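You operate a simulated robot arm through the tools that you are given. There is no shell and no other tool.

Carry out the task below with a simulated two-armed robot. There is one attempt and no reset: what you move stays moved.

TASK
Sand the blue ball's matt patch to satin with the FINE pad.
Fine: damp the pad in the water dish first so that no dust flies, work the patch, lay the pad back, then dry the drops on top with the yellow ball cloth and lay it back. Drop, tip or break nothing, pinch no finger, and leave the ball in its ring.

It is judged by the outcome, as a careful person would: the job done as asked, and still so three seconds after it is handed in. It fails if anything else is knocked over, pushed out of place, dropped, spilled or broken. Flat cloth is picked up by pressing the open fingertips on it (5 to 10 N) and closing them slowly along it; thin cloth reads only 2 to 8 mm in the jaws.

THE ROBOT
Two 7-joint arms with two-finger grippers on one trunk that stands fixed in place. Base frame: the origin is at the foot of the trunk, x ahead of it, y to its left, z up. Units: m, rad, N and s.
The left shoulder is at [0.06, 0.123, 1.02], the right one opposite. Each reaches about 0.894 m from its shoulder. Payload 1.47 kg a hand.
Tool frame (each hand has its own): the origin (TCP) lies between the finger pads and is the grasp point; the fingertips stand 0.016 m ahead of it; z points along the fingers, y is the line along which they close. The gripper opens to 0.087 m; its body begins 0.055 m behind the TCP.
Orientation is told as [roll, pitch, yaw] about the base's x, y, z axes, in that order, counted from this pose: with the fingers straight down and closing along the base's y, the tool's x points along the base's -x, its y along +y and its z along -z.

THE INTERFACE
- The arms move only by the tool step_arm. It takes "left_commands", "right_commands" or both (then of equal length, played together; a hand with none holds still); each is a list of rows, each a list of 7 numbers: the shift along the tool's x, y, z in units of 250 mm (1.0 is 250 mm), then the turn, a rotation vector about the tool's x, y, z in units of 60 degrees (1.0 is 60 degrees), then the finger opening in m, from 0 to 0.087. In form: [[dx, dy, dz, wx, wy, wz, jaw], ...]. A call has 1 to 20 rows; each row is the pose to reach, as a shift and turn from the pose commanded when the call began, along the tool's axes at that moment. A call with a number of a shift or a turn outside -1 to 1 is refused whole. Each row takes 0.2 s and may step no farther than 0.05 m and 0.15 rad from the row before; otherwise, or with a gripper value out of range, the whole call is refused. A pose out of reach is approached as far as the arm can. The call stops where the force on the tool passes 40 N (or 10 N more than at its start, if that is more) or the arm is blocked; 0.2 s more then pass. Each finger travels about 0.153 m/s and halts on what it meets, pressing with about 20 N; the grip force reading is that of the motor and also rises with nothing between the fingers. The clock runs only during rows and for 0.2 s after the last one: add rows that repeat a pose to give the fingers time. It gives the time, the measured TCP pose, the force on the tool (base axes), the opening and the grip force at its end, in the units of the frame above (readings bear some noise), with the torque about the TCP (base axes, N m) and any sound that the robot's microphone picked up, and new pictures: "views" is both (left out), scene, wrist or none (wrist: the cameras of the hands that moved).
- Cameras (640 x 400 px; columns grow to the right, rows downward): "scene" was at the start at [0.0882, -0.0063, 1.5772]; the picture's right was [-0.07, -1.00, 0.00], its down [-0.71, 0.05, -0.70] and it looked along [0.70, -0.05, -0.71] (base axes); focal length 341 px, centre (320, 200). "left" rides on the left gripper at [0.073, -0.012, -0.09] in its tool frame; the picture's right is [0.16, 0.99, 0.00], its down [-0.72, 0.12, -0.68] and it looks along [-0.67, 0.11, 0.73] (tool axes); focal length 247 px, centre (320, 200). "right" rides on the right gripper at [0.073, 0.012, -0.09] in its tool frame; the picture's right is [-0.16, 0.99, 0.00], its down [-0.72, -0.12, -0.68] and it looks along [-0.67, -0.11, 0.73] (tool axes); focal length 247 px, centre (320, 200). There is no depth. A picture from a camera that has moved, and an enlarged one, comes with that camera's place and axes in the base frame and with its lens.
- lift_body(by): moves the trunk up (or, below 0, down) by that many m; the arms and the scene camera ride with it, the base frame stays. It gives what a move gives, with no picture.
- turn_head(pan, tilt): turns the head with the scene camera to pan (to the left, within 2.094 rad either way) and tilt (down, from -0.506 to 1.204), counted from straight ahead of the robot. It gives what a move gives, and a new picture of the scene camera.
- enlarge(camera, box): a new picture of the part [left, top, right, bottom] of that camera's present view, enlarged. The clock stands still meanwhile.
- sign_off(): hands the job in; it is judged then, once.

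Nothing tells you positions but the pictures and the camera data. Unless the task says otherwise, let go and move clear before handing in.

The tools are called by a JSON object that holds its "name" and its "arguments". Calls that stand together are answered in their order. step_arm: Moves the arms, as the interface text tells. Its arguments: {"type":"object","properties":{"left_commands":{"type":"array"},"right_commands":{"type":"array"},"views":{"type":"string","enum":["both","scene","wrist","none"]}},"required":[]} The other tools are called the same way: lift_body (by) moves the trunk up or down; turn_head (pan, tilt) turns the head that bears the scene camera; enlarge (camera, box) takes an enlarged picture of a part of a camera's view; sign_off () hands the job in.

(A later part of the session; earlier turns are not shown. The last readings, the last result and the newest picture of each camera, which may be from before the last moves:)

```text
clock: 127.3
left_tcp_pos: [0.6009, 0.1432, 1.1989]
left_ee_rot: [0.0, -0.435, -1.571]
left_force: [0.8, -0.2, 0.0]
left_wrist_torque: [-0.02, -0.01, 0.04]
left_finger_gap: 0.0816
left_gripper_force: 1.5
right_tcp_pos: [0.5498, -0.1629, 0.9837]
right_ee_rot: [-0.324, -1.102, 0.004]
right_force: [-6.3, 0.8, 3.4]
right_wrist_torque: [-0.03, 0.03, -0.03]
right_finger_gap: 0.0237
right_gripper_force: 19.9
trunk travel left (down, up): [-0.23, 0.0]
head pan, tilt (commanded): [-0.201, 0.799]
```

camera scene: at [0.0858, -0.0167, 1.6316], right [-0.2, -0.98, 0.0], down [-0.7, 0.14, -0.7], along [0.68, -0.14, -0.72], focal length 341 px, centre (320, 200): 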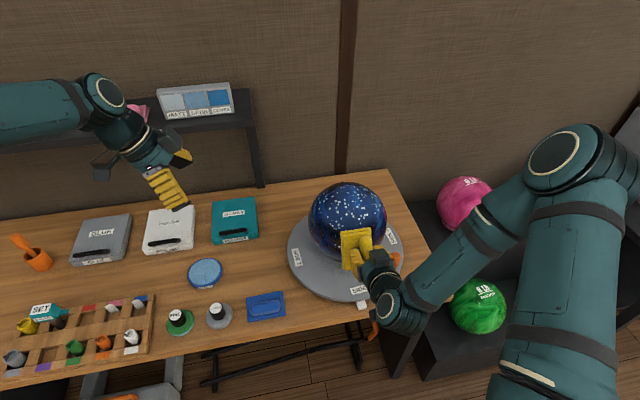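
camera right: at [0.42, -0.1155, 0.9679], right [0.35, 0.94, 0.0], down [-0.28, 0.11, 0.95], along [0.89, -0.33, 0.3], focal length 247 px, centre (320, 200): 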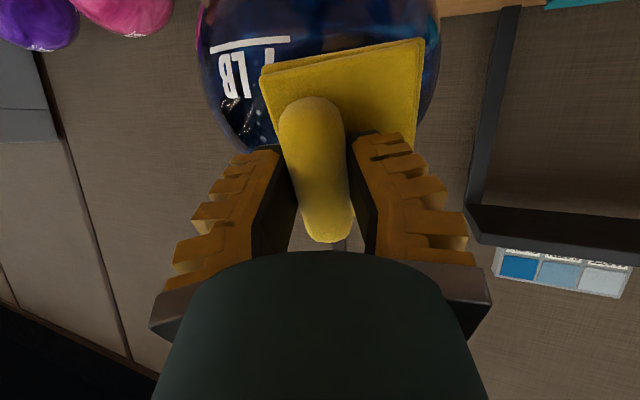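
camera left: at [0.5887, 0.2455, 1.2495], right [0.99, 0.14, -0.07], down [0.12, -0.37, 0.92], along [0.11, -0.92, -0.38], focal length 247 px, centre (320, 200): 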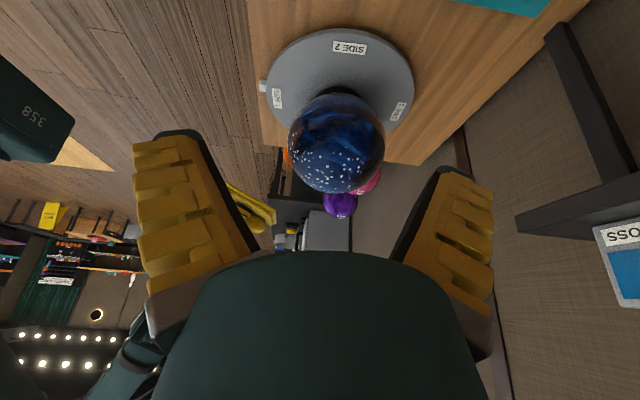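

Contact at 7 N. Wiping upward over the left side.

{"name": "step_arm", "arguments": {"right_commands": [[-0.0818, 0, 0.0047, 0, 0.1337, 0, 0.014], [-0.162, 0, 0.0208, 0, 0.2674, 0, 0.014], [-0.239, 0, 0.0479, 0, 0.4011, 0, 0.014], [-0.3113, 0, 0.0855, 0, 0.5348, 0, 0.014], [-0.3775, 0, 0.1328, 0, 0.6685, 0, 0.014], [-0.4364, 0, 0.1889, 0, 0.8021, 0, 0.014], [-0.4866, 0, 0.2526, 0, 0.9358, 0, 0.014]], "views": "wrist"}}

{"name": "enlarge", "arguments": {"camera": "left", "box": [240, 80, 390, 240]}}

{"name": "enlarge", "arguments": {"camera": "scene", "box": [290, 160, 410, 310]}}

```text
clock: 128.9
left_tcp_pos: [0.6009, 0.1415, 1.1975]
left_ee_rot: [0.0, -0.436, -1.57]
left_force: [0.0, -0.4, -0.2]
left_wrist_torque: [0.0, -0.04, -0.03]
left_finger_gap: 0.0816
left_gripper_force: 1.3
right_tcp_pos: [0.6574, -0.1847, 1.0655]
right_ee_rot: [-0.142, -0.142, -0.268]
right_force: [0.3, 1.7, 3.0]
right_wrist_torque: [-0.01, 0.04, 0.0]
right_finger_gap: 0.0235
right_gripper_force: 19.7
trunk travel left (down, up): [-0.23, 0.0]
head pan, tilt (commanded): [-0.201, 0.799]
camera right: at [0.5837, -0.1383, 1.1402], right [0.43, 0.9, -0.12], down [0.59, -0.18, 0.79], along [0.68, -0.41, -0.61], focal length 247 px, centre (320, 200)
```

right: 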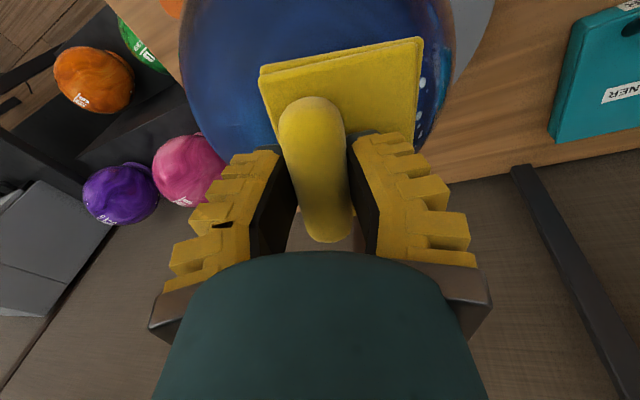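

```text
2.50 times, centred on (315, 160) of left
camera zoom: at [0.5887, 0.2458, 1.2494], right [0.99, 0.14, -0.07], down [0.12, -0.37, 0.92], along [0.11, -0.92, -0.38], focal length 617 px, centre (332, 300)
```

zoom: 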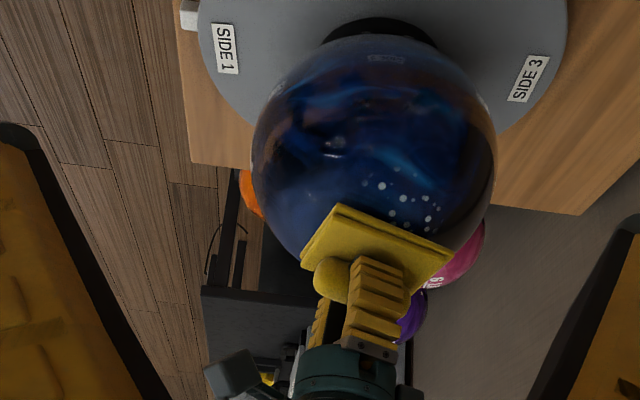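

```text
2.67 times, centred on (350, 235) of scene
camera zoom: at [0.0863, -0.0169, 1.6315], right [-0.2, -0.98, 0.0], down [-0.7, 0.14, -0.7], along [0.68, -0.14, -0.72], focal length 910 px, centre (240, 107)
```

zoom: 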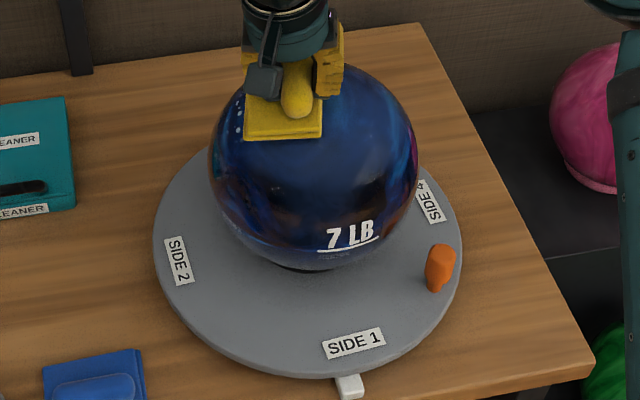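

Nearly all the drops are gone, with only a small cluster left on the far-left. I'm moving the left hand back a little for clearance, then wiping outward over that cluster.

{"name": "step_arm", "arguments": {"left_commands": [[0.128, 0, -0.104, 0, 0, 0, 0.08], [0.256, 0, -0.208, 0, 0, 0, 0.08], [0.256, 0, -0.208, 0, 0, 0, 0.08]], "views": "none"}}

{"name": "step_arm", "arguments": {"right_commands": [[0, 0, 0.004, 0, 0, 0, 0.014], [0, 0.0826, 0.0098, 0.1337, 0, 0, 0.014], [0, 0.1636, 0.027, 0.2674, 0, 0, 0.014], [0, 0.2414, 0.0553, 0.4011, 0, 0, 0.014]], "views": "both"}}

{"name": "enlarge", "arguments": {"camera": "left", "box": [240, 80, 390, 240]}}

```text
clock: 129.8
left_tcp_pos: [0.6017, 0.2217, 1.2173]
left_ee_rot: [0.0, -0.437, -1.573]
left_force: [-0.9, 0.1, 1.4]
left_wrist_torque: [0.01, -0.03, 0.0]
left_finger_gap: 0.0817
left_gripper_force: 0.7
right_tcp_pos: [0.6592, -0.1839, 1.0647]
right_ee_rot: [-0.143, -0.142, -0.266]
right_force: [0.1, 0.1, 4.6]
right_wrist_torque: [-0.05, 0.04, 0.0]
right_finger_gap: 0.0228
right_gripper_force: 19.6
trunk travel left (down, up): [-0.23, 0.0]
head pan, tilt (commanded): [-0.201, 0.799]
```

```text
clock: 130.8
left_tcp_pos: [0.6026, 0.2245, 1.2156]
left_ee_rot: [-0.002, -0.436, -1.571]
left_force: [0.1, 0.7, -0.7]
left_wrist_torque: [-0.05, 0.02, -0.02]
left_finger_gap: 0.0819
left_gripper_force: 1.2
right_tcp_pos: [0.677, -0.1269, 1.0424]
right_ee_rot: [-0.569, -0.142, -0.267]
right_force: [0.8, 1.8, 0.5]
right_wrist_torque: [-0.01, 0.0, -0.02]
right_finger_gap: 0.0216
right_gripper_force: 20.3
trunk travel left (down, up): [-0.23, 0.0]
head pan, tilt (commanded): [-0.201, 0.799]
camera scene: at [0.0877, -0.0152, 1.6313], right [-0.2, -0.98, 0.0], down [-0.7, 0.14, -0.7], along [0.68, -0.14, -0.72], focal length 341 px, centre (320, 200)
camera right: at [0.613, -0.0491, 1.099], right [0.44, 0.74, -0.5], down [0.68, 0.09, 0.73], along [0.59, -0.66, -0.46], focal length 247 px, centre (320, 200)
```

scene: 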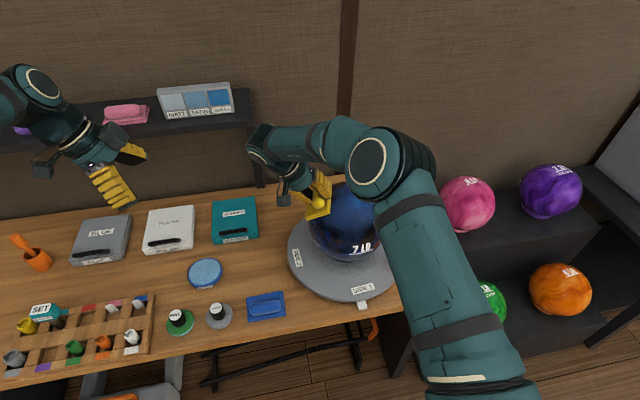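
right: 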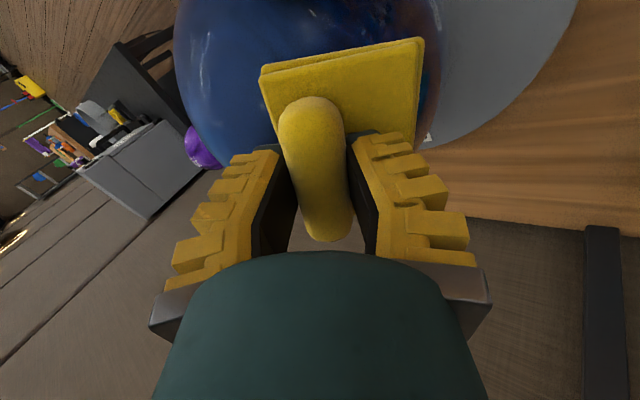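

```text
2.50 times, centred on (315, 160) of left
camera zoom: at [0.5906, 0.328, 1.2672], right [0.99, 0.14, -0.07], down [0.12, -0.37, 0.92], along [0.11, -0.92, -0.38], focal length 617 px, centre (332, 300)
```

zoom: 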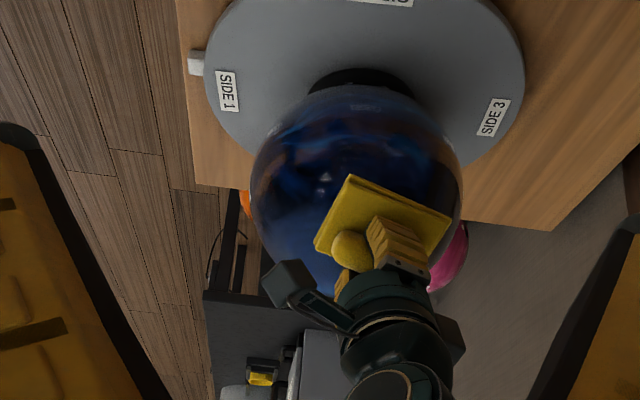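

Force is light here, so I'm pressing 1.5–2 mm more, continuing outward a little and coming back.

{"name": "step_arm", "arguments": {"right_commands": [[0, 0, 0.007, 0, 0, 0, 0.014], [0, 0.0826, 0.0138, 0.1337, 0, 0, 0.014], [0, 0.135, 0.0246, 0.2196, 0, 0, 0.014], [0, 0.0826, 0.0138, 0.1337, 0, 0, 0.014], [0, 0, 0.008, 0, 0, 0, 0.014]], "views": "none"}}

{"name": "enlarge", "arguments": {"camera": "left", "box": [240, 80, 390, 240]}}

```text
clock: 131.9
left_tcp_pos: [0.6014, 0.2221, 1.217]
left_ee_rot: [0.003, -0.435, -1.571]
left_force: [0.7, -0.5, -0.6]
left_wrist_torque: [0.01, 0.01, 0.0]
left_finger_gap: 0.0817
left_gripper_force: 1.0
right_tcp_pos: [0.6782, -0.13, 1.0424]
right_ee_rot: [-0.564, -0.144, -0.268]
right_force: [0.8, 1.7, 8.0]
right_wrist_torque: [-0.04, 0.0, 0.0]
right_finger_gap: 0.0243
right_gripper_force: 20.0
trunk travel left (down, up): [-0.23, 0.0]
head pan, tilt (commanded): [-0.201, 0.799]
```

```text
2.50 times, centred on (315, 160) of left
camera zoom: at [0.5887, 0.3262, 1.2691], right [0.99, 0.14, -0.07], down [0.12, -0.37, 0.92], along [0.11, -0.92, -0.38], focal length 617 px, centre (332, 300)
```

zoom: 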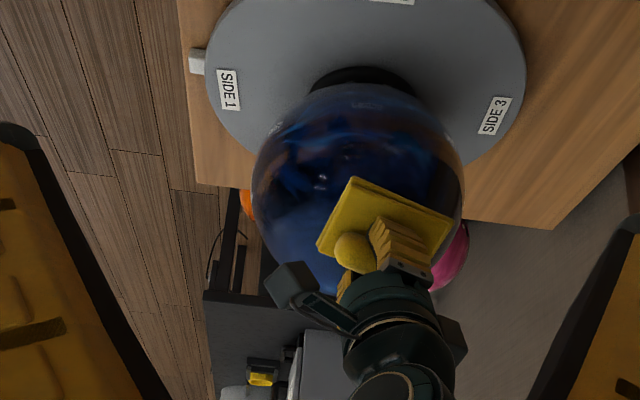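

Now 8 N. I'm lifting clear to check the ball from every side.

{"name": "step_arm", "arguments": {"right_commands": [[0, 0, -0.08, 0, 0, 0, 0.014], [0, 0, -0.18, 0, 0, 0, 0.014], [0.1, -0.03, -0.3, 0, 0, 0, 0.014], [0.22, -0.1, -0.4, 0, 0, 0, 0.014], [0.36, -0.18, -0.46, 0, 0, 0, 0.014], [0.5, -0.25, -0.46, 0, 0, 0, 0.014], [0.6, -0.3, -0.46, 0, 0, 0, 0.014]], "left_commands": [[0, 0, 0, 0, 0, 0, 0.08], [0, 0, 0, 0, 0, 0, 0.08], [0, 0, 0, 0, 0, 0, 0.08], [-0.06, 0, 0.05, 0, 0, 0, 0.08], [-0.128, 0, 0.104, 0, 0, 0, 0.08], [-0.2, 0, 0.16, 0, 0, 0, 0.08], [-0.256, 0, 0.208, 0, 0, 0, 0.08]], "views": "both"}}

{"name": "enlarge", "arguments": {"camera": "left", "box": [260, 90, 390, 220]}}

{"name": "enlarge", "arguments": {"camera": "scene", "box": [300, 170, 400, 270]}}

```text
clock: 133.6
left_tcp_pos: [0.599, 0.1433, 1.1975]
left_ee_rot: [-0.001, -0.436, -1.571]
left_force: [-0.3, 0.1, -0.4]
left_wrist_torque: [0.01, -0.01, 0.02]
left_finger_gap: 0.0818
left_gripper_force: 1.0
right_tcp_pos: [0.5133, -0.0886, 1.1583]
right_ee_rot: [-0.566, -0.143, -0.266]
right_force: [0.1, -0.3, 0.3]
right_wrist_torque: [0.0, -0.01, -0.01]
right_finger_gap: 0.021
right_gripper_force: 20.1
trunk travel left (down, up): [-0.23, 0.0]
head pan, tilt (commanded): [-0.201, 0.799]
camera scene: at [0.0856, -0.0172, 1.6316], right [-0.2, -0.98, 0.0], down [-0.7, 0.14, -0.7], along [0.68, -0.14, -0.72], focal length 341 px, centre (320, 200)
camera right: at [0.4495, -0.0103, 1.2142], right [0.44, 0.74, -0.5], down [0.67, 0.09, 0.73], along [0.59, -0.66, -0.46], focal length 247 px, centre (320, 200)
camera left: at [0.587, 0.2469, 1.2494], right [0.99, 0.14, -0.07], down [0.12, -0.37, 0.92], along [0.11, -0.92, -0.38], focal length 247 px, centre (320, 200)
```

scene: 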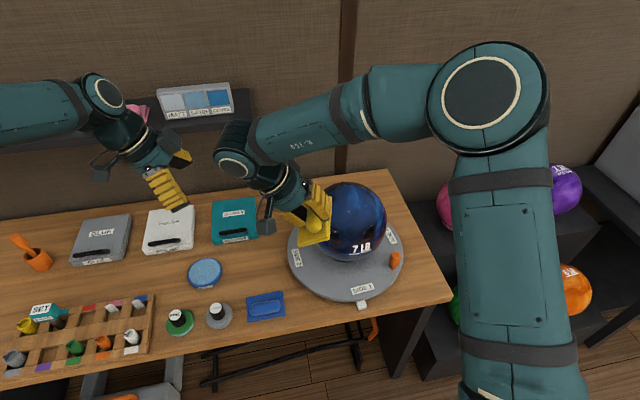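
right: 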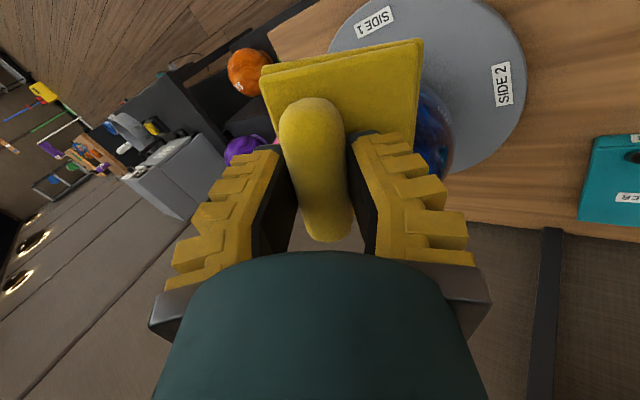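
left: 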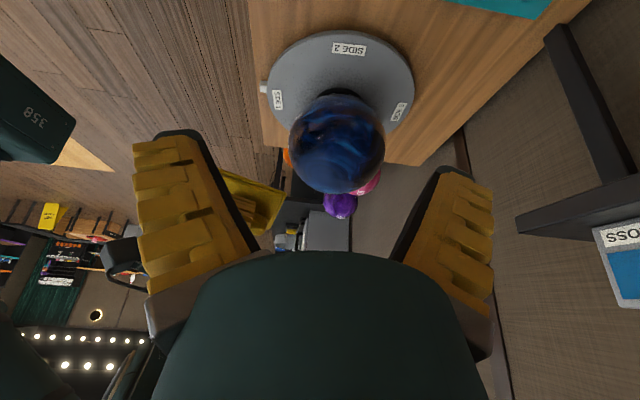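

```text
3.08 times, centred on (325, 155) of left
camera zoom: at [0.587, 0.2469, 1.2494], right [0.99, 0.14, -0.07], down [0.12, -0.37, 0.92], along [0.11, -0.92, -0.38], focal length 760 px, centre (305, 338)
```

zoom: 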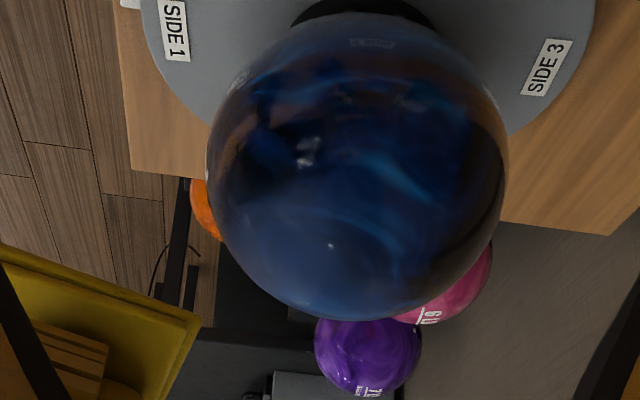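

```text
4.00 times, centred on (350, 220) of scene
camera zoom: at [0.0856, -0.0172, 1.6316], right [-0.2, -0.98, 0.0], down [-0.7, 0.14, -0.7], along [0.68, -0.14, -0.72], focal length 1365 px, centre (200, 120)
```

zoom: 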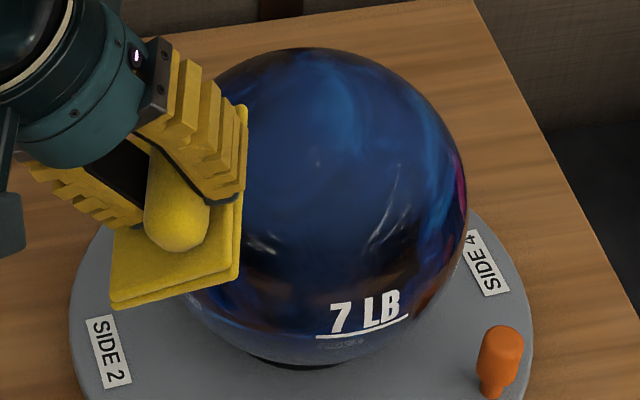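

The ball looks dry from here. Next I'll carry the cloth toward its place and, once the arm is out of the way, inspect the whole ball again.

{"name": "step_arm", "arguments": {"left_commands": [[0.16, 0, -0.07, 0, 0.08, 0, 0.08], [0.32, 0, -0.14, 0, 0.16, 0, 0.08], [0.48, 0, -0.21, 0, 0.25, 0, 0.08], [0.64, -0.05, -0.26, 0, 0.333, 0, 0.08], [0.78, -0.1, -0.3, 0, 0.4167, 0, 0.08]], "right_commands": [[0.02, 0.03, -0.02, 0, 0, 0, 0.014], [0.04, 0.06, -0.04, 0, 0, 0, 0.014], [0.06, 0.09, -0.06, 0, 0, 0, 0.014], [0.08, 0.12, -0.08, 0, 0, 0, 0.014], [0.1, 0.15, -0.1, 0, 0, 0, 0.014]], "views": "both"}}

{"name": "enlarge", "arguments": {"camera": "scene", "box": [300, 170, 400, 270]}}

{"name": "enlarge", "arguments": {"camera": "scene", "box": [315, 178, 385, 228]}}

```text
clock: 134.8
left_tcp_pos: [0.5758, 0.3525, 1.1829]
left_ee_rot: [-0.001, 0.002, -1.571]
left_force: [0.7, -0.7, -0.4]
left_wrist_torque: [-0.02, -0.02, 0.01]
left_finger_gap: 0.0818
left_gripper_force: 0.6
right_tcp_pos: [0.5004, -0.0374, 1.1533]
right_ee_rot: [-0.568, -0.144, -0.268]
right_force: [0.0, 0.5, 0.3]
right_wrist_torque: [0.01, -0.02, 0.0]
right_finger_gap: 0.021
right_gripper_force: 19.7
trunk travel left (down, up): [-0.23, 0.0]
head pan, tilt (commanded): [-0.201, 0.799]
camera scene: at [0.0866, -0.0162, 1.6315], right [-0.2, -0.98, 0.0], down [-0.7, 0.14, -0.7], along [0.68, -0.14, -0.72], focal length 341 px, centre (320, 200)
camera right: at [0.4379, 0.0407, 1.2109], right [0.44, 0.74, -0.5], down [0.67, 0.09, 0.73], along [0.59, -0.66, -0.46], focal length 247 px, centre (320, 200)
camera left: at [0.5629, 0.4259, 1.2732], right [0.99, 0.16, 0.0], down [0.12, -0.72, 0.68], along [0.11, -0.67, -0.73], focal length 247 px, centre (320, 200)
```

scene: 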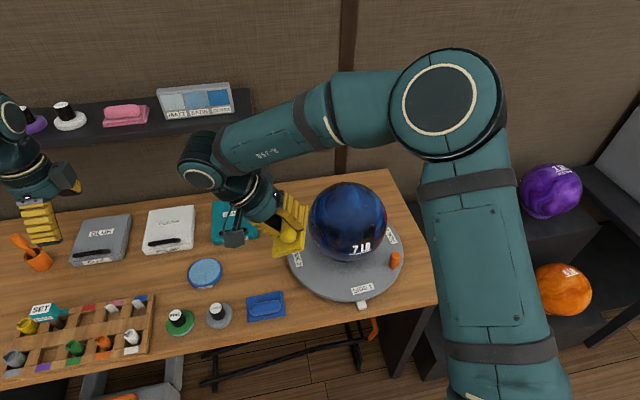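
right: 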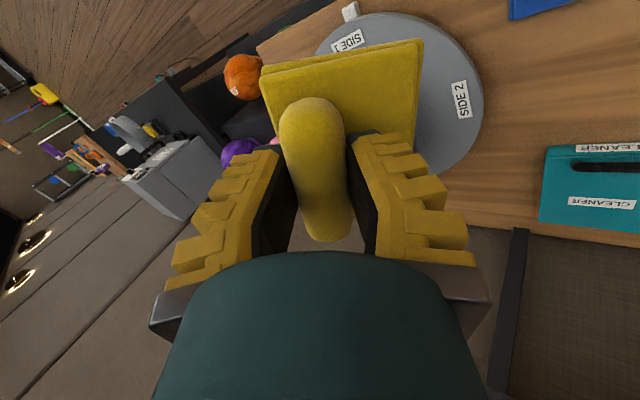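
left: 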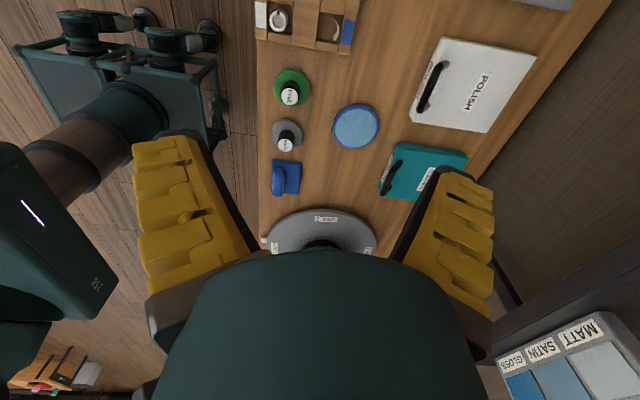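

```text
4.00 times, centred on (350, 220) of scene
camera zoom: at [0.0866, -0.0162, 1.6315], right [-0.2, -0.98, 0.0], down [-0.7, 0.14, -0.7], along [0.68, -0.14, -0.72], focal length 1365 px, centre (200, 120)
```

zoom: 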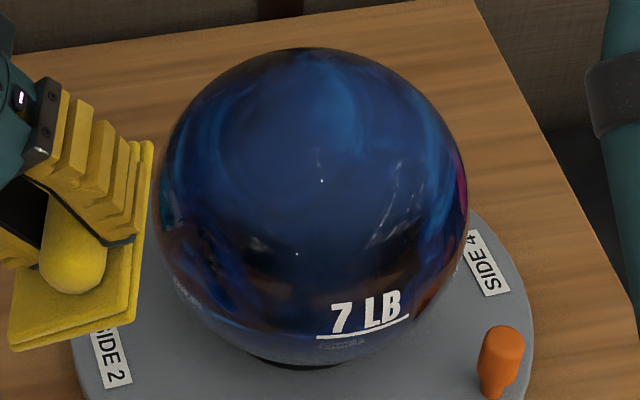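

```text
8.00 times, centred on (350, 203) of scene
camera zoom: at [0.0866, -0.0162, 1.6315], right [-0.2, -0.98, 0.0], down [-0.7, 0.14, -0.7], along [0.68, -0.14, -0.72], focal length 2730 px, centre (80, 176)
```

zoom: 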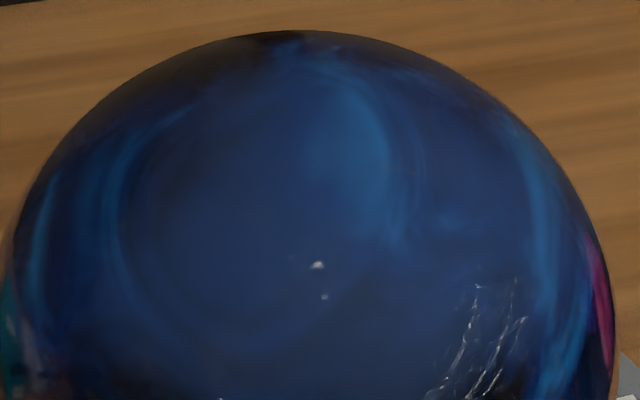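

The ball top is dry and the patch has an even satin sheen, with only lamp glints showing. I'm taking the cloth back, levelling the wrist first.

{"name": "step_arm", "arguments": {"right_commands": [[-0.019, 0.0775, 0.034, -0.09, 0.023, -0.0065, 0.014], [-0.037, 0.155, 0.067, -0.181, 0.046, -0.013, 0.014], [-0.056, 0.2325, 0.101, -0.271, 0.069, -0.0195, 0.014], [-0.075, 0.31, 0.135, -0.361, 0.092, -0.026, 0.014], [-0.093, 0.3875, 0.168, -0.452, 0.115, -0.0325, 0.014], [-0.112, 0.465, 0.202, -0.542, 0.1375, -0.039, 0.014]], "views": "none"}}

```text
clock: 136.2
left_tcp_pos: [0.5755, 0.3504, 1.1811]
left_ee_rot: [0.001, 0.001, -1.571]
left_force: [-0.3, 0.6, 0.3]
left_wrist_torque: [0.0, 0.0, -0.03]
left_finger_gap: 0.0817
left_gripper_force: 0.9
right_tcp_pos: [0.5616, 0.0193, 1.0533]
right_ee_rot: [0.003, 0.007, -0.267]
right_force: [-0.8, 0.1, 0.8]
right_wrist_torque: [0.0, 0.01, 0.05]
right_finger_gap: 0.0211
right_gripper_force: 20.0
trunk travel left (down, up): [-0.23, 0.0]
head pan, tilt (commanded): [-0.201, 0.799]
```

{"name": "step_arm", "arguments": {"right_commands": [[-0.034, 0.025, 0.047, 0, 0, 0.125, 0.014], [-0.067, 0.05, 0.093, 0, 0, 0.25, 0.014], [-0.101, 0.075, 0.14, 0, 0, 0.375, 0.014], [-0.135, 0.1, 0.187, 0, 0, 0.5, 0.014], [-0.169, 0.126, 0.233, 0, 0, 0.625, 0.014], [-0.2025, 0.151, 0.28, 0, 0, 0.75, 0.014], [-0.236, 0.176, 0.327, 0, 0, 0.875, 0.014], [-0.27, 0.201, 0.373, 0, 0, 1.0, 0.014]], "views": "none"}}

{"name": "step_arm", "arguments": {"right_commands": [[0.001, 0.011, 0.09, 0, 0, 0.066, 0.014], [0.003, 0.022, 0.18, 0, 0, 0.132, 0.014], [0.0056, 0.045, 0.27, 0, 0, 0.1977, 0.014], [0.0056, 0.045, 0.36, 0, 0, 0.1977, 0.014], [0.0056, 0.045, 0.36, 0, 0, 0.1977, 0.014]], "views": "both"}}

{"name": "enlarge", "arguments": {"camera": "scene", "box": [210, 210, 310, 290]}}

{"name": "enlarge", "arguments": {"camera": "left", "box": [260, 120, 420, 260]}}

```text
clock: 137.9
left_tcp_pos: [0.5755, 0.3513, 1.1827]
left_ee_rot: [0.0, -0.001, -1.571]
left_force: [-0.1, -0.2, 0.2]
left_wrist_torque: [0.01, -0.02, -0.01]
left_finger_gap: 0.0819
left_gripper_force: 0.9
right_tcp_pos: [0.6405, 0.0522, 0.9588]
right_ee_rot: [-0.003, 0.004, -1.316]
right_force: [0.0, -0.2, -0.4]
right_wrist_torque: [0.0, -0.01, -0.02]
right_finger_gap: 0.0208
right_gripper_force: 20.2
trunk travel left (down, up): [-0.23, 0.0]
head pan, tilt (commanded): [-0.201, 0.799]
```

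```text
clock: 139.2
left_tcp_pos: [0.5754, 0.352, 1.1834]
left_ee_rot: [0.0, -0.001, -1.57]
left_force: [0.5, 0.1, -0.2]
left_wrist_torque: [-0.01, 0.01, -0.01]
left_finger_gap: 0.0816
left_gripper_force: 1.1
right_tcp_pos: [0.65, 0.0556, 0.8696]
right_ee_rot: [-0.005, 0.004, -1.522]
right_force: [-0.7, 0.8, 0.5]
right_wrist_torque: [0.02, 0.01, 0.02]
right_finger_gap: 0.0208
right_gripper_force: 19.8
trunk travel left (down, up): [-0.23, 0.0]
head pan, tilt (commanded): [-0.201, 0.799]
camera scene: at [0.0863, -0.0169, 1.6316], right [-0.2, -0.98, 0.0], down [-0.7, 0.14, -0.7], along [0.68, -0.14, -0.72], focal length 341 px, centre (320, 200)
camera right: at [0.6585, 0.1289, 0.9581], right [0.99, -0.11, 0.0], down [-0.08, -0.73, 0.68], along [-0.08, -0.67, -0.74], focal length 247 px, centre (320, 200)
```

scene: 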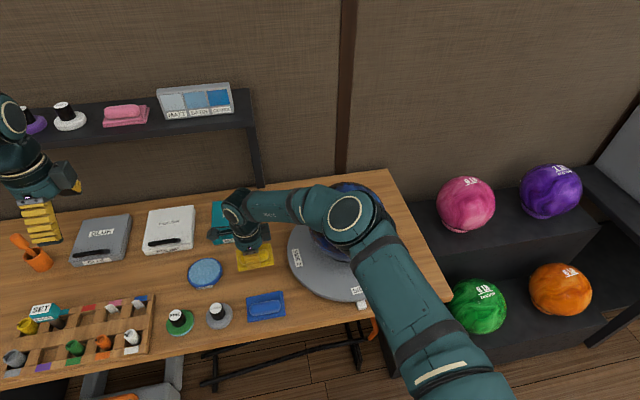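
right: 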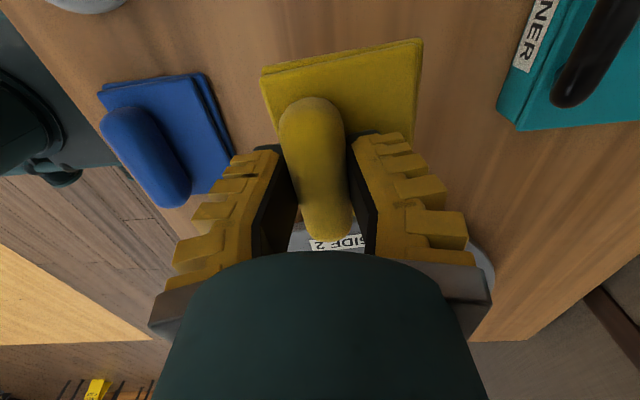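

```text
5.00 times, centred on (260, 250) of scene
camera zoom: at [0.0863, -0.0169, 1.6316], right [-0.2, -0.98, 0.0], down [-0.7, 0.14, -0.7], along [0.68, -0.14, -0.72], focal length 1706 px, centre (620, -50)
```

zoom: 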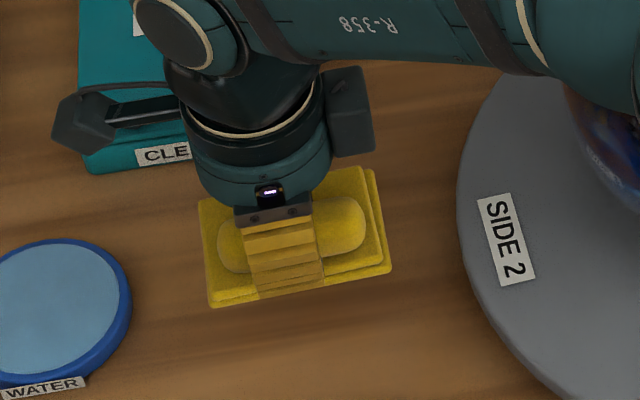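

```text
2.86 times, centred on (340, 190) of left
camera zoom: at [0.5629, 0.4249, 1.2736], right [0.99, 0.16, 0.0], down [0.12, -0.72, 0.68], along [0.11, -0.67, -0.73], focal length 706 px, centre (263, 229)
```

zoom: 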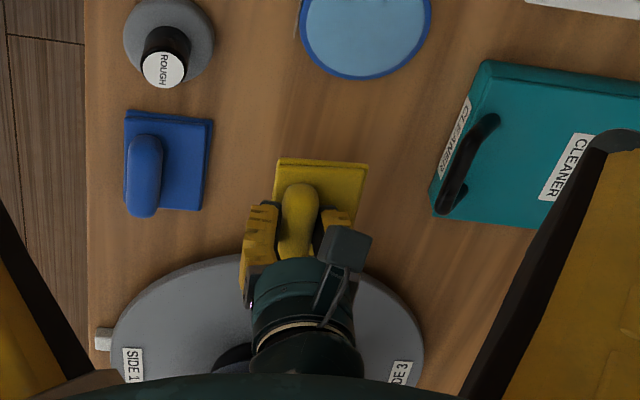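

The cloth hangs level over its place. Lowering it to the bench.

{"name": "step_arm", "arguments": {"right_commands": [[-0.0056, 0.002, 0.06, 0, 0, 0, 0.014], [-0.0056, 0.002, 0.12, 0, 0, 0, 0.014], [-0.0056, 0.002, 0.17, 0, 0, 0, 0.014], [-0.0056, 0.002, 0.206, 0, 0, 0, 0.014]], "views": "none"}}

{"name": "step_arm", "arguments": {"right_commands": [[0, 0, 0.01, 0, 0, 0, 0.014]], "views": "none"}}

```text
clock: 140.2
left_tcp_pos: [0.5754, 0.3527, 1.1825]
left_ee_rot: [-0.001, 0.001, -1.572]
left_force: [0.3, -0.6, -0.6]
left_wrist_torque: [-0.02, -0.01, 0.01]
left_finger_gap: 0.0817
left_gripper_force: 0.7
right_tcp_pos: [0.6495, 0.0549, 0.819]
right_ee_rot: [-0.003, 0.003, -1.521]
right_force: [0.6, 0.0, -1.3]
right_wrist_torque: [0.01, 0.0, -0.02]
right_finger_gap: 0.0211
right_gripper_force: 19.4
trunk travel left (down, up): [-0.23, 0.0]
head pan, tilt (commanded): [-0.201, 0.799]
```

```text
clock: 140.6
left_tcp_pos: [0.5751, 0.351, 1.1812]
left_ee_rot: [0.0, 0.0, -1.571]
left_force: [-0.8, -0.6, 0.2]
left_wrist_torque: [0.01, -0.01, 0.0]
left_finger_gap: 0.0818
left_gripper_force: 1.2
right_tcp_pos: [0.6501, 0.0555, 0.8165]
right_ee_rot: [-0.004, 0.006, -1.522]
right_force: [0.3, -0.7, 0.1]
right_wrist_torque: [0.01, -0.01, -0.03]
right_finger_gap: 0.0212
right_gripper_force: 20.5
trunk travel left (down, up): [-0.23, 0.0]
head pan, tilt (commanded): [-0.201, 0.799]
```

{"name": "step_arm", "arguments": {"right_commands": [[0, 0, 0.008, 0, 0, 0, 0.014]], "views": "none"}}

```text
clock: 140.9
left_tcp_pos: [0.5758, 0.3511, 1.1829]
left_ee_rot: [0.001, 0.001, -1.571]
left_force: [0.1, -0.2, 0.4]
left_wrist_torque: [-0.01, -0.01, 0.02]
left_finger_gap: 0.0817
left_gripper_force: 0.8
right_tcp_pos: [0.6503, 0.0552, 0.8155]
right_ee_rot: [-0.004, 0.005, -1.522]
right_force: [-0.5, 2.6, 7.9]
right_wrist_torque: [-0.41, -0.01, -0.01]
right_finger_gap: 0.0243
right_gripper_force: 20.2
trunk travel left (down, up): [-0.23, 0.0]
head pan, tilt (commanded): [-0.201, 0.799]
```

The right-hand end of the cloth touches first. I'm easing down another 2 mm so it pivots flat, then letting go gently.

{"name": "step_arm", "arguments": {"right_commands": [[0, 0, 0.006, 0, 0, 0, 0.014], [0, 0, 0.01, 0, 0, 0, 0.014]], "views": "none"}}

```text
clock: 141.6
left_tcp_pos: [0.5745, 0.3525, 1.1833]
left_ee_rot: [0.003, 0.001, -1.572]
left_force: [1.1, 0.3, 0.3]
left_wrist_torque: [-0.02, -0.04, 0.02]
left_finger_gap: 0.0816
left_gripper_force: 1.4
right_tcp_pos: [0.65, 0.0548, 0.8138]
right_ee_rot: [-0.001, 0.005, -1.52]
right_force: [0.9, 4.4, 15.6]
right_wrist_torque: [0.01, -0.08, -0.01]
right_finger_gap: 0.0291
right_gripper_force: 20.3
trunk travel left (down, up): [-0.23, 0.0]
head pan, tilt (commanded): [-0.201, 0.799]
```

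It is flat now, with no torque. Relaxing the push and opening slowly.

{"name": "step_arm", "arguments": {"right_commands": [[0, 0, -0.006, 0, 0, 0, 0.02], [0, 0, -0.008, 0, 0, 0, 0.03], [0, 0, -0.008, 0, 0, 0, 0.036], [0, 0, -0.01, 0, 0, 0, 0.042], [0, 0, -0.012, 0, 0, 0, 0.05], [0, 0, -0.012, 0, 0, 0, 0.056], [0, 0, -0.012, 0, 0, 0, 0.06]], "views": "wrist"}}

{"name": "enlarge", "arguments": {"camera": "left", "box": [260, 120, 420, 260]}}

```text
clock: 143.2
left_tcp_pos: [0.5754, 0.3513, 1.1828]
left_ee_rot: [0.001, 0.0, -1.57]
left_force: [0.1, 0.1, 0.3]
left_wrist_torque: [-0.01, 0.03, -0.02]
left_finger_gap: 0.0814
left_gripper_force: 0.3
right_tcp_pos: [0.6505, 0.0548, 0.8153]
right_ee_rot: [-0.003, 0.005, -1.522]
right_force: [0.0, 0.0, 0.2]
right_wrist_torque: [-0.01, -0.01, 0.03]
right_finger_gap: 0.0645
right_gripper_force: 3.4
trunk travel left (down, up): [-0.23, 0.0]
head pan, tilt (commanded): [-0.201, 0.799]
camera right: at [0.6585, 0.1281, 0.9035], right [0.99, -0.11, 0.0], down [-0.08, -0.73, 0.68], along [-0.08, -0.67, -0.74], focal length 247 px, centre (320, 200)
```

right: 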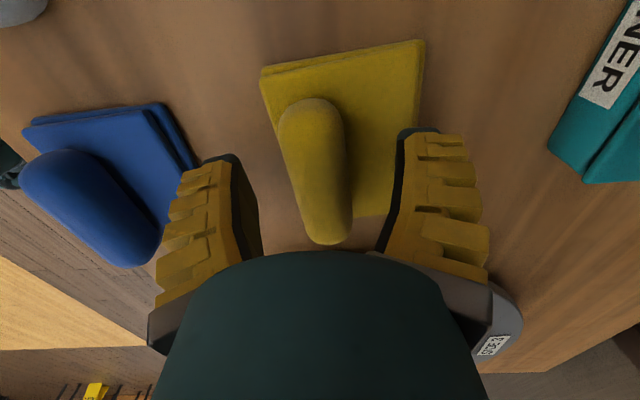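

```text
2.86 times, centred on (340, 190) of left
camera zoom: at [0.563, 0.4248, 1.2736], right [0.99, 0.16, 0.0], down [0.12, -0.72, 0.68], along [0.11, -0.67, -0.73], focal length 706 px, centre (263, 229)
```

zoom: 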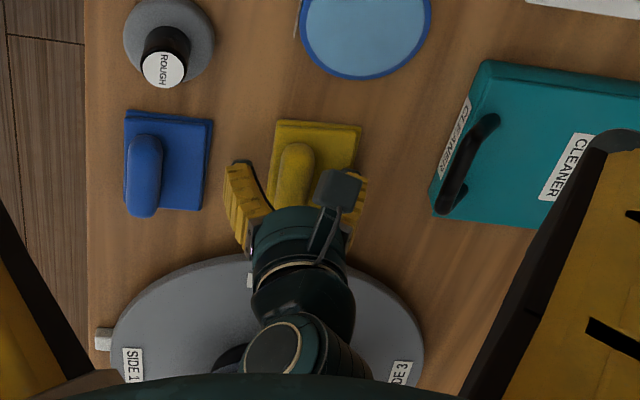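

The cloth lies flat within about 6 mm of where it was. I'm raising the hand straight up and clear.

{"name": "step_arm", "arguments": {"right_commands": [[0, 0, -0.08, 0, 0, 0, 0.062], [0, 0, -0.18, 0, 0, 0, 0.062], [0, 0, -0.3, 0, 0, 0, 0.062], [0, 0, -0.44, 0, 0, 0, 0.062], [0, 0, -0.6, 0, 0, 0, 0.062]], "views": "both"}}

{"name": "enlarge", "arguments": {"camera": "left", "box": [260, 60, 420, 260]}}

```text
clock: 144.3
left_tcp_pos: [0.5753, 0.3517, 1.1832]
left_ee_rot: [0.0, 0.0, -1.571]
left_force: [-0.1, -0.2, 1.0]
left_wrist_torque: [0.04, -0.03, -0.04]
left_finger_gap: 0.0815
left_gripper_force: 1.6
right_tcp_pos: [0.6492, 0.0539, 0.967]
right_ee_rot: [-0.003, 0.005, -1.524]
right_force: [0.0, -0.3, 0.5]
right_wrist_torque: [-0.01, -0.01, 0.01]
right_finger_gap: 0.0665
right_gripper_force: 3.4
trunk travel left (down, up): [-0.23, 0.0]
head pan, tilt (commanded): [-0.201, 0.799]
camera scene: at [0.0855, -0.0171, 1.6316], right [-0.2, -0.98, 0.0], down [-0.7, 0.14, -0.7], along [0.68, -0.14, -0.72], focal length 341 px, centre (320, 200)
camera right: at [0.6577, 0.1259, 1.0553], right [0.99, -0.11, 0.0], down [-0.08, -0.73, 0.68], along [-0.08, -0.67, -0.74], focal length 247 px, centre (320, 200)
```

scene: 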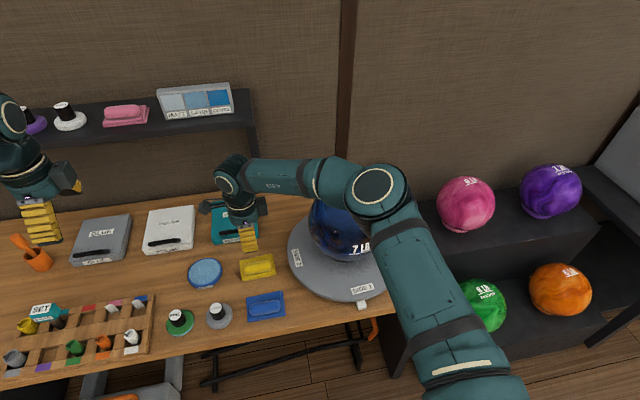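
right: 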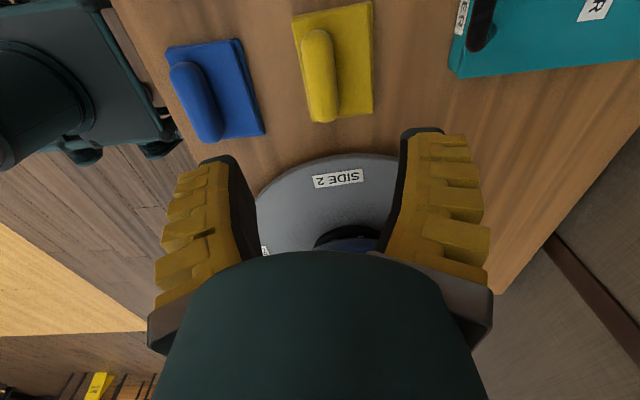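

```text
2.00 times, centred on (340, 160) of left
camera zoom: at [0.5623, 0.4247, 1.274], right [0.99, 0.16, 0.0], down [0.12, -0.72, 0.68], along [0.11, -0.67, -0.73], focal length 494 px, centre (280, 280)
```

zoom: 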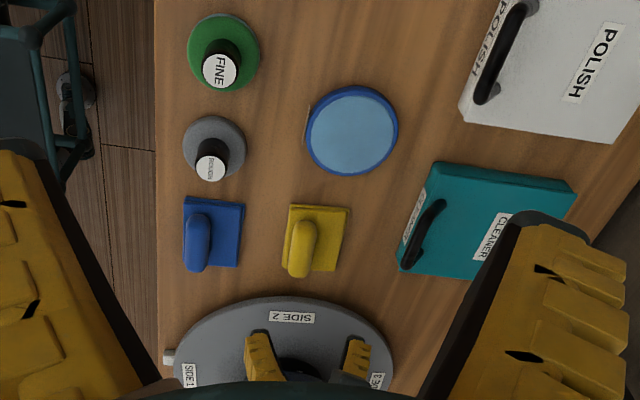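

Pad, cloth, dish and everything else are in place. I'm withdrawing the right arm away from the bench so I can check the ball and table one last time.

{"name": "step_arm", "arguments": {"right_commands": [[-0.005, -0.03, -0.15, 0, 0, -0.05, 0.062], [-0.02, -0.1, -0.3, 0, 0, -0.16, 0.062], [-0.045, -0.19, -0.42, 0, 0, -0.28, 0.062], [-0.07, -0.29, -0.53, 0, 0, -0.4, 0.062], [-0.095, -0.39, -0.62, 0, 0, -0.53, 0.062], [-0.12, -0.49, -0.7, 0, 0, -0.66, 0.062], [-0.145, -0.59, -0.76, 0, 0, -0.78, 0.062], [-0.168, -0.689, -0.8, 0, 0, -0.9, 0.062]], "views": "none"}}

{"name": "step_arm", "arguments": {"right_commands": [[0.03, -0.1, -0.02, 0, 0, -0.09, 0.062], [0.07, -0.22, -0.04, 0, 0, -0.18, 0.062], [0.11, -0.36, -0.06, 0, 0, -0.28, 0.062], [0.16, -0.5, -0.08, 0, 0, -0.38, 0.062], [0.2, -0.64, -0.1, 0, 0, -0.48, 0.062], [0.25, -0.78, -0.12, 0, 0, -0.55, 0.062]], "views": "both"}}

{"name": "enlarge", "arguments": {"camera": "scene", "box": [280, 165, 420, 320]}}

{"name": "enlarge", "arguments": {"camera": "scene", "box": [310, 175, 390, 235]}}

```text
clock: 146.2
left_tcp_pos: [0.5752, 0.3516, 1.1836]
left_ee_rot: [0.0, 0.001, -1.571]
left_force: [-0.9, 0.3, -0.5]
left_wrist_torque: [0.03, -0.02, -0.03]
left_finger_gap: 0.0818
left_gripper_force: 0.9
right_tcp_pos: [0.4827, 0.0008, 1.1657]
right_ee_rot: [0.002, 0.005, -0.578]
right_force: [-0.7, 0.4, -0.4]
right_wrist_torque: [-0.04, 0.0, 0.01]
right_finger_gap: 0.0665
right_gripper_force: 3.3
trunk travel left (down, up): [-0.23, 0.0]
head pan, tilt (commanded): [-0.201, 0.799]
```

```text
clock: 147.6
left_tcp_pos: [0.5751, 0.3511, 1.1842]
left_ee_rot: [0.002, 0.003, -1.571]
left_force: [-0.2, 0.4, 0.5]
left_wrist_torque: [0.02, 0.0, 0.0]
left_finger_gap: 0.0816
left_gripper_force: 0.8
right_tcp_pos: [0.3212, -0.1276, 1.1965]
right_ee_rot: [0.006, 0.003, -0.002]
right_force: [-0.2, 0.3, 1.2]
right_wrist_torque: [0.01, 0.01, 0.0]
right_finger_gap: 0.0662
right_gripper_force: 3.3
trunk travel left (down, up): [-0.23, 0.0]
head pan, tilt (commanded): [-0.201, 0.799]
camera scene: at [0.0854, -0.0184, 1.6316], right [-0.2, -0.98, 0.0], down [-0.7, 0.14, -0.7], along [0.68, -0.14, -0.72], focal length 341 px, centre (320, 200)
camera right: at [0.249, -0.1168, 1.2854], right [0.16, 0.99, 0.0], down [0.73, -0.12, 0.68], along [0.67, -0.1, -0.74], focal length 247 px, centre (320, 200)
```

scene: 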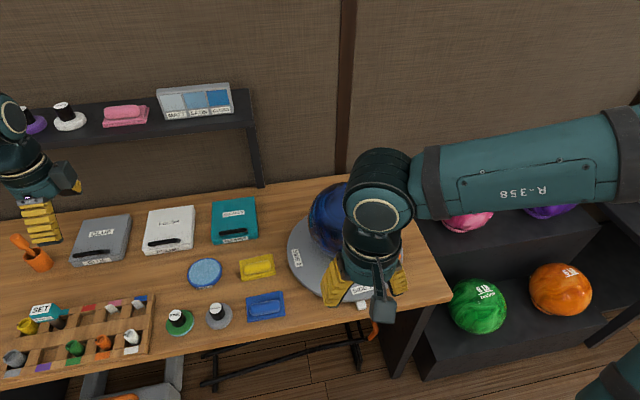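
right: 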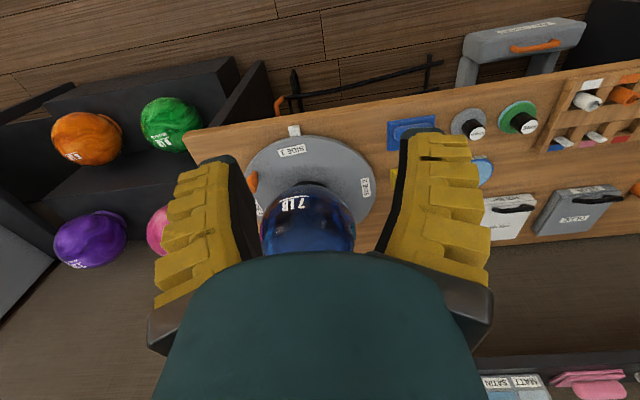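

```text
2.58 times, centred on (350, 242) of scene
camera zoom: at [0.0854, -0.0184, 1.6316], right [-0.2, -0.98, 0.0], down [-0.7, 0.14, -0.7], along [0.68, -0.14, -0.72], focal length 880 px, centre (243, 90)
```

zoom: 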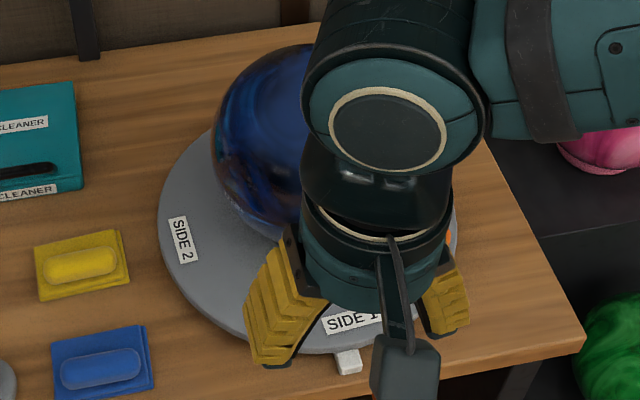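

```text
6.67 times, centred on (350, 205) of scene
camera zoom: at [0.0854, -0.0184, 1.6316], right [-0.2, -0.98, 0.0], down [-0.7, 0.14, -0.7], along [0.68, -0.14, -0.72], focal length 2275 px, centre (120, 167)
```

zoom: 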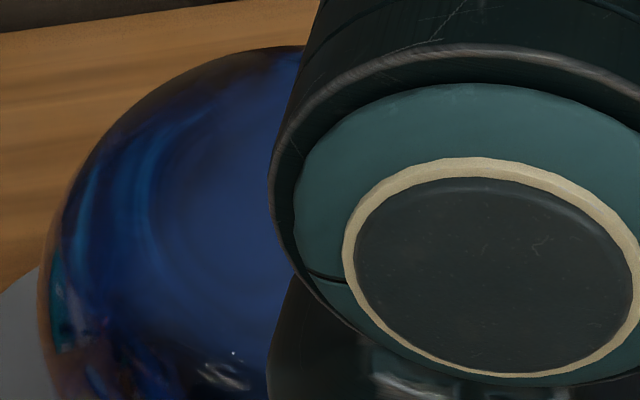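

The arm blocks the head camera, so I'm swinging it to the right and turning its camera toward the ball's right side.

{"name": "step_arm", "arguments": {"right_commands": [[-0.02, -0.12, -0.01, 0, 0, -0.05, 0.062], [-0.06, -0.25, -0.02, 0, 0, -0.12, 0.062], [-0.12, -0.38, -0.03, 0, 0, -0.2, 0.062], [-0.2, -0.52, -0.04, 0, 0, -0.3, 0.062], [-0.28, -0.65, -0.05, 0, 0, -0.4, 0.062], [-0.36, -0.78, -0.06, 0, 0, -0.5, 0.062], [-0.44, -0.9, -0.07, 0, 0, -0.6, 0.062], [-0.52, -1.0, -0.08, 0, 0, -0.7, 0.062]], "views": "both"}}

{"name": "enlarge", "arguments": {"camera": "scene", "box": [280, 165, 420, 320]}}

{"name": "enlarge", "arguments": {"camera": "scene", "box": [310, 175, 390, 235]}}

{"name": "enlarge", "arguments": {"camera": "right", "box": [220, 60, 440, 260]}}

```text
clock: 149.3
left_tcp_pos: [0.5754, 0.3537, 1.1819]
left_ee_rot: [0.001, -0.002, -1.571]
left_force: [0.2, 0.5, -0.4]
left_wrist_torque: [-0.05, -0.01, 0.02]
left_finger_gap: 0.082
left_gripper_force: 1.5
right_tcp_pos: [0.4263, -0.3117, 1.2112]
right_ee_rot: [0.003, 0.0, 0.725]
right_force: [0.2, 0.0, 0.4]
right_wrist_torque: [-0.03, -0.01, 0.01]
right_finger_gap: 0.0661
right_gripper_force: 2.8
right hand out of reach, approached as far as the arm can: row 7, 8
trunk travel left (down, up): [-0.23, 0.0]
head pan, tilt (commanded): [-0.201, 0.799]
camera scene: at [0.0846, -0.0146, 1.6317], right [-0.2, -0.98, 0.0], down [-0.7, 0.14, -0.7], along [0.68, -0.14, -0.72], focal length 341 px, centre (320, 200)
camera right: at [0.3639, -0.3514, 1.2991], right [-0.54, 0.84, 0.0], down [0.62, 0.39, 0.68], along [0.57, 0.37, -0.73], focal length 247 px, centre (320, 200)
```

scene: 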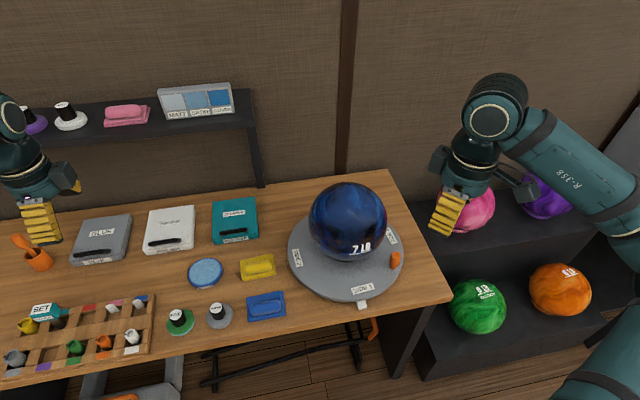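
right: 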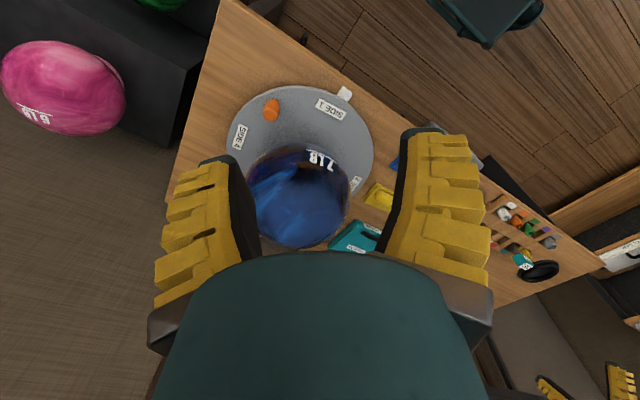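

```text
2.58 times, centred on (350, 242) of scene
camera zoom: at [0.0846, -0.0146, 1.6317], right [-0.2, -0.98, 0.0], down [-0.7, 0.14, -0.7], along [0.68, -0.14, -0.72], focal length 880 px, centre (243, 90)
```

zoom: 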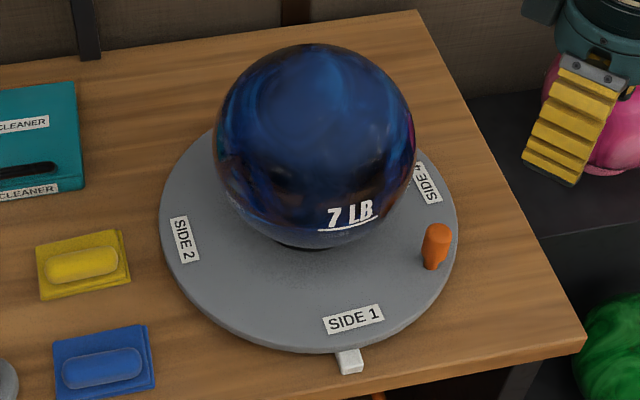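

```text
6.67 times, centred on (350, 205) of scene
camera zoom: at [0.0846, -0.0146, 1.6317], right [-0.2, -0.98, 0.0], down [-0.7, 0.14, -0.7], along [0.68, -0.14, -0.72], focal length 2275 px, centre (120, 167)
```

zoom: 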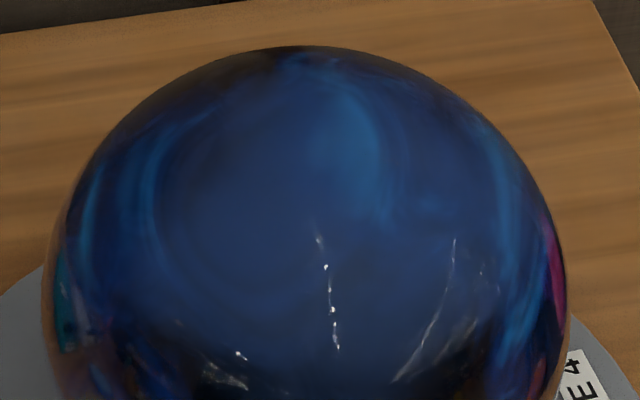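

```text
2.00 times, centred on (330, 160) of right
camera zoom: at [0.3639, -0.3514, 1.2991], right [-0.54, 0.84, 0.0], down [0.62, 0.39, 0.68], along [0.57, 0.37, -0.73], focal length 494 px, centre (300, 280)
```

zoom: 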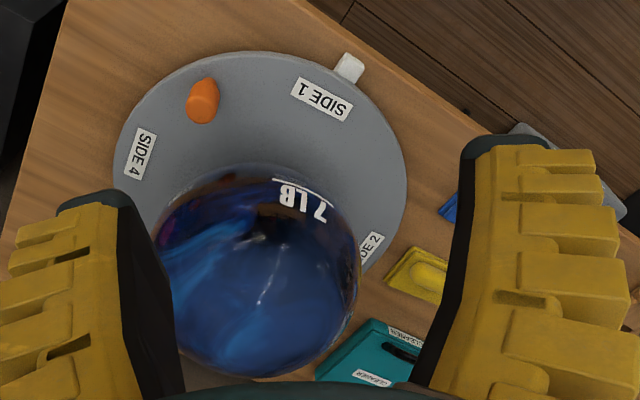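

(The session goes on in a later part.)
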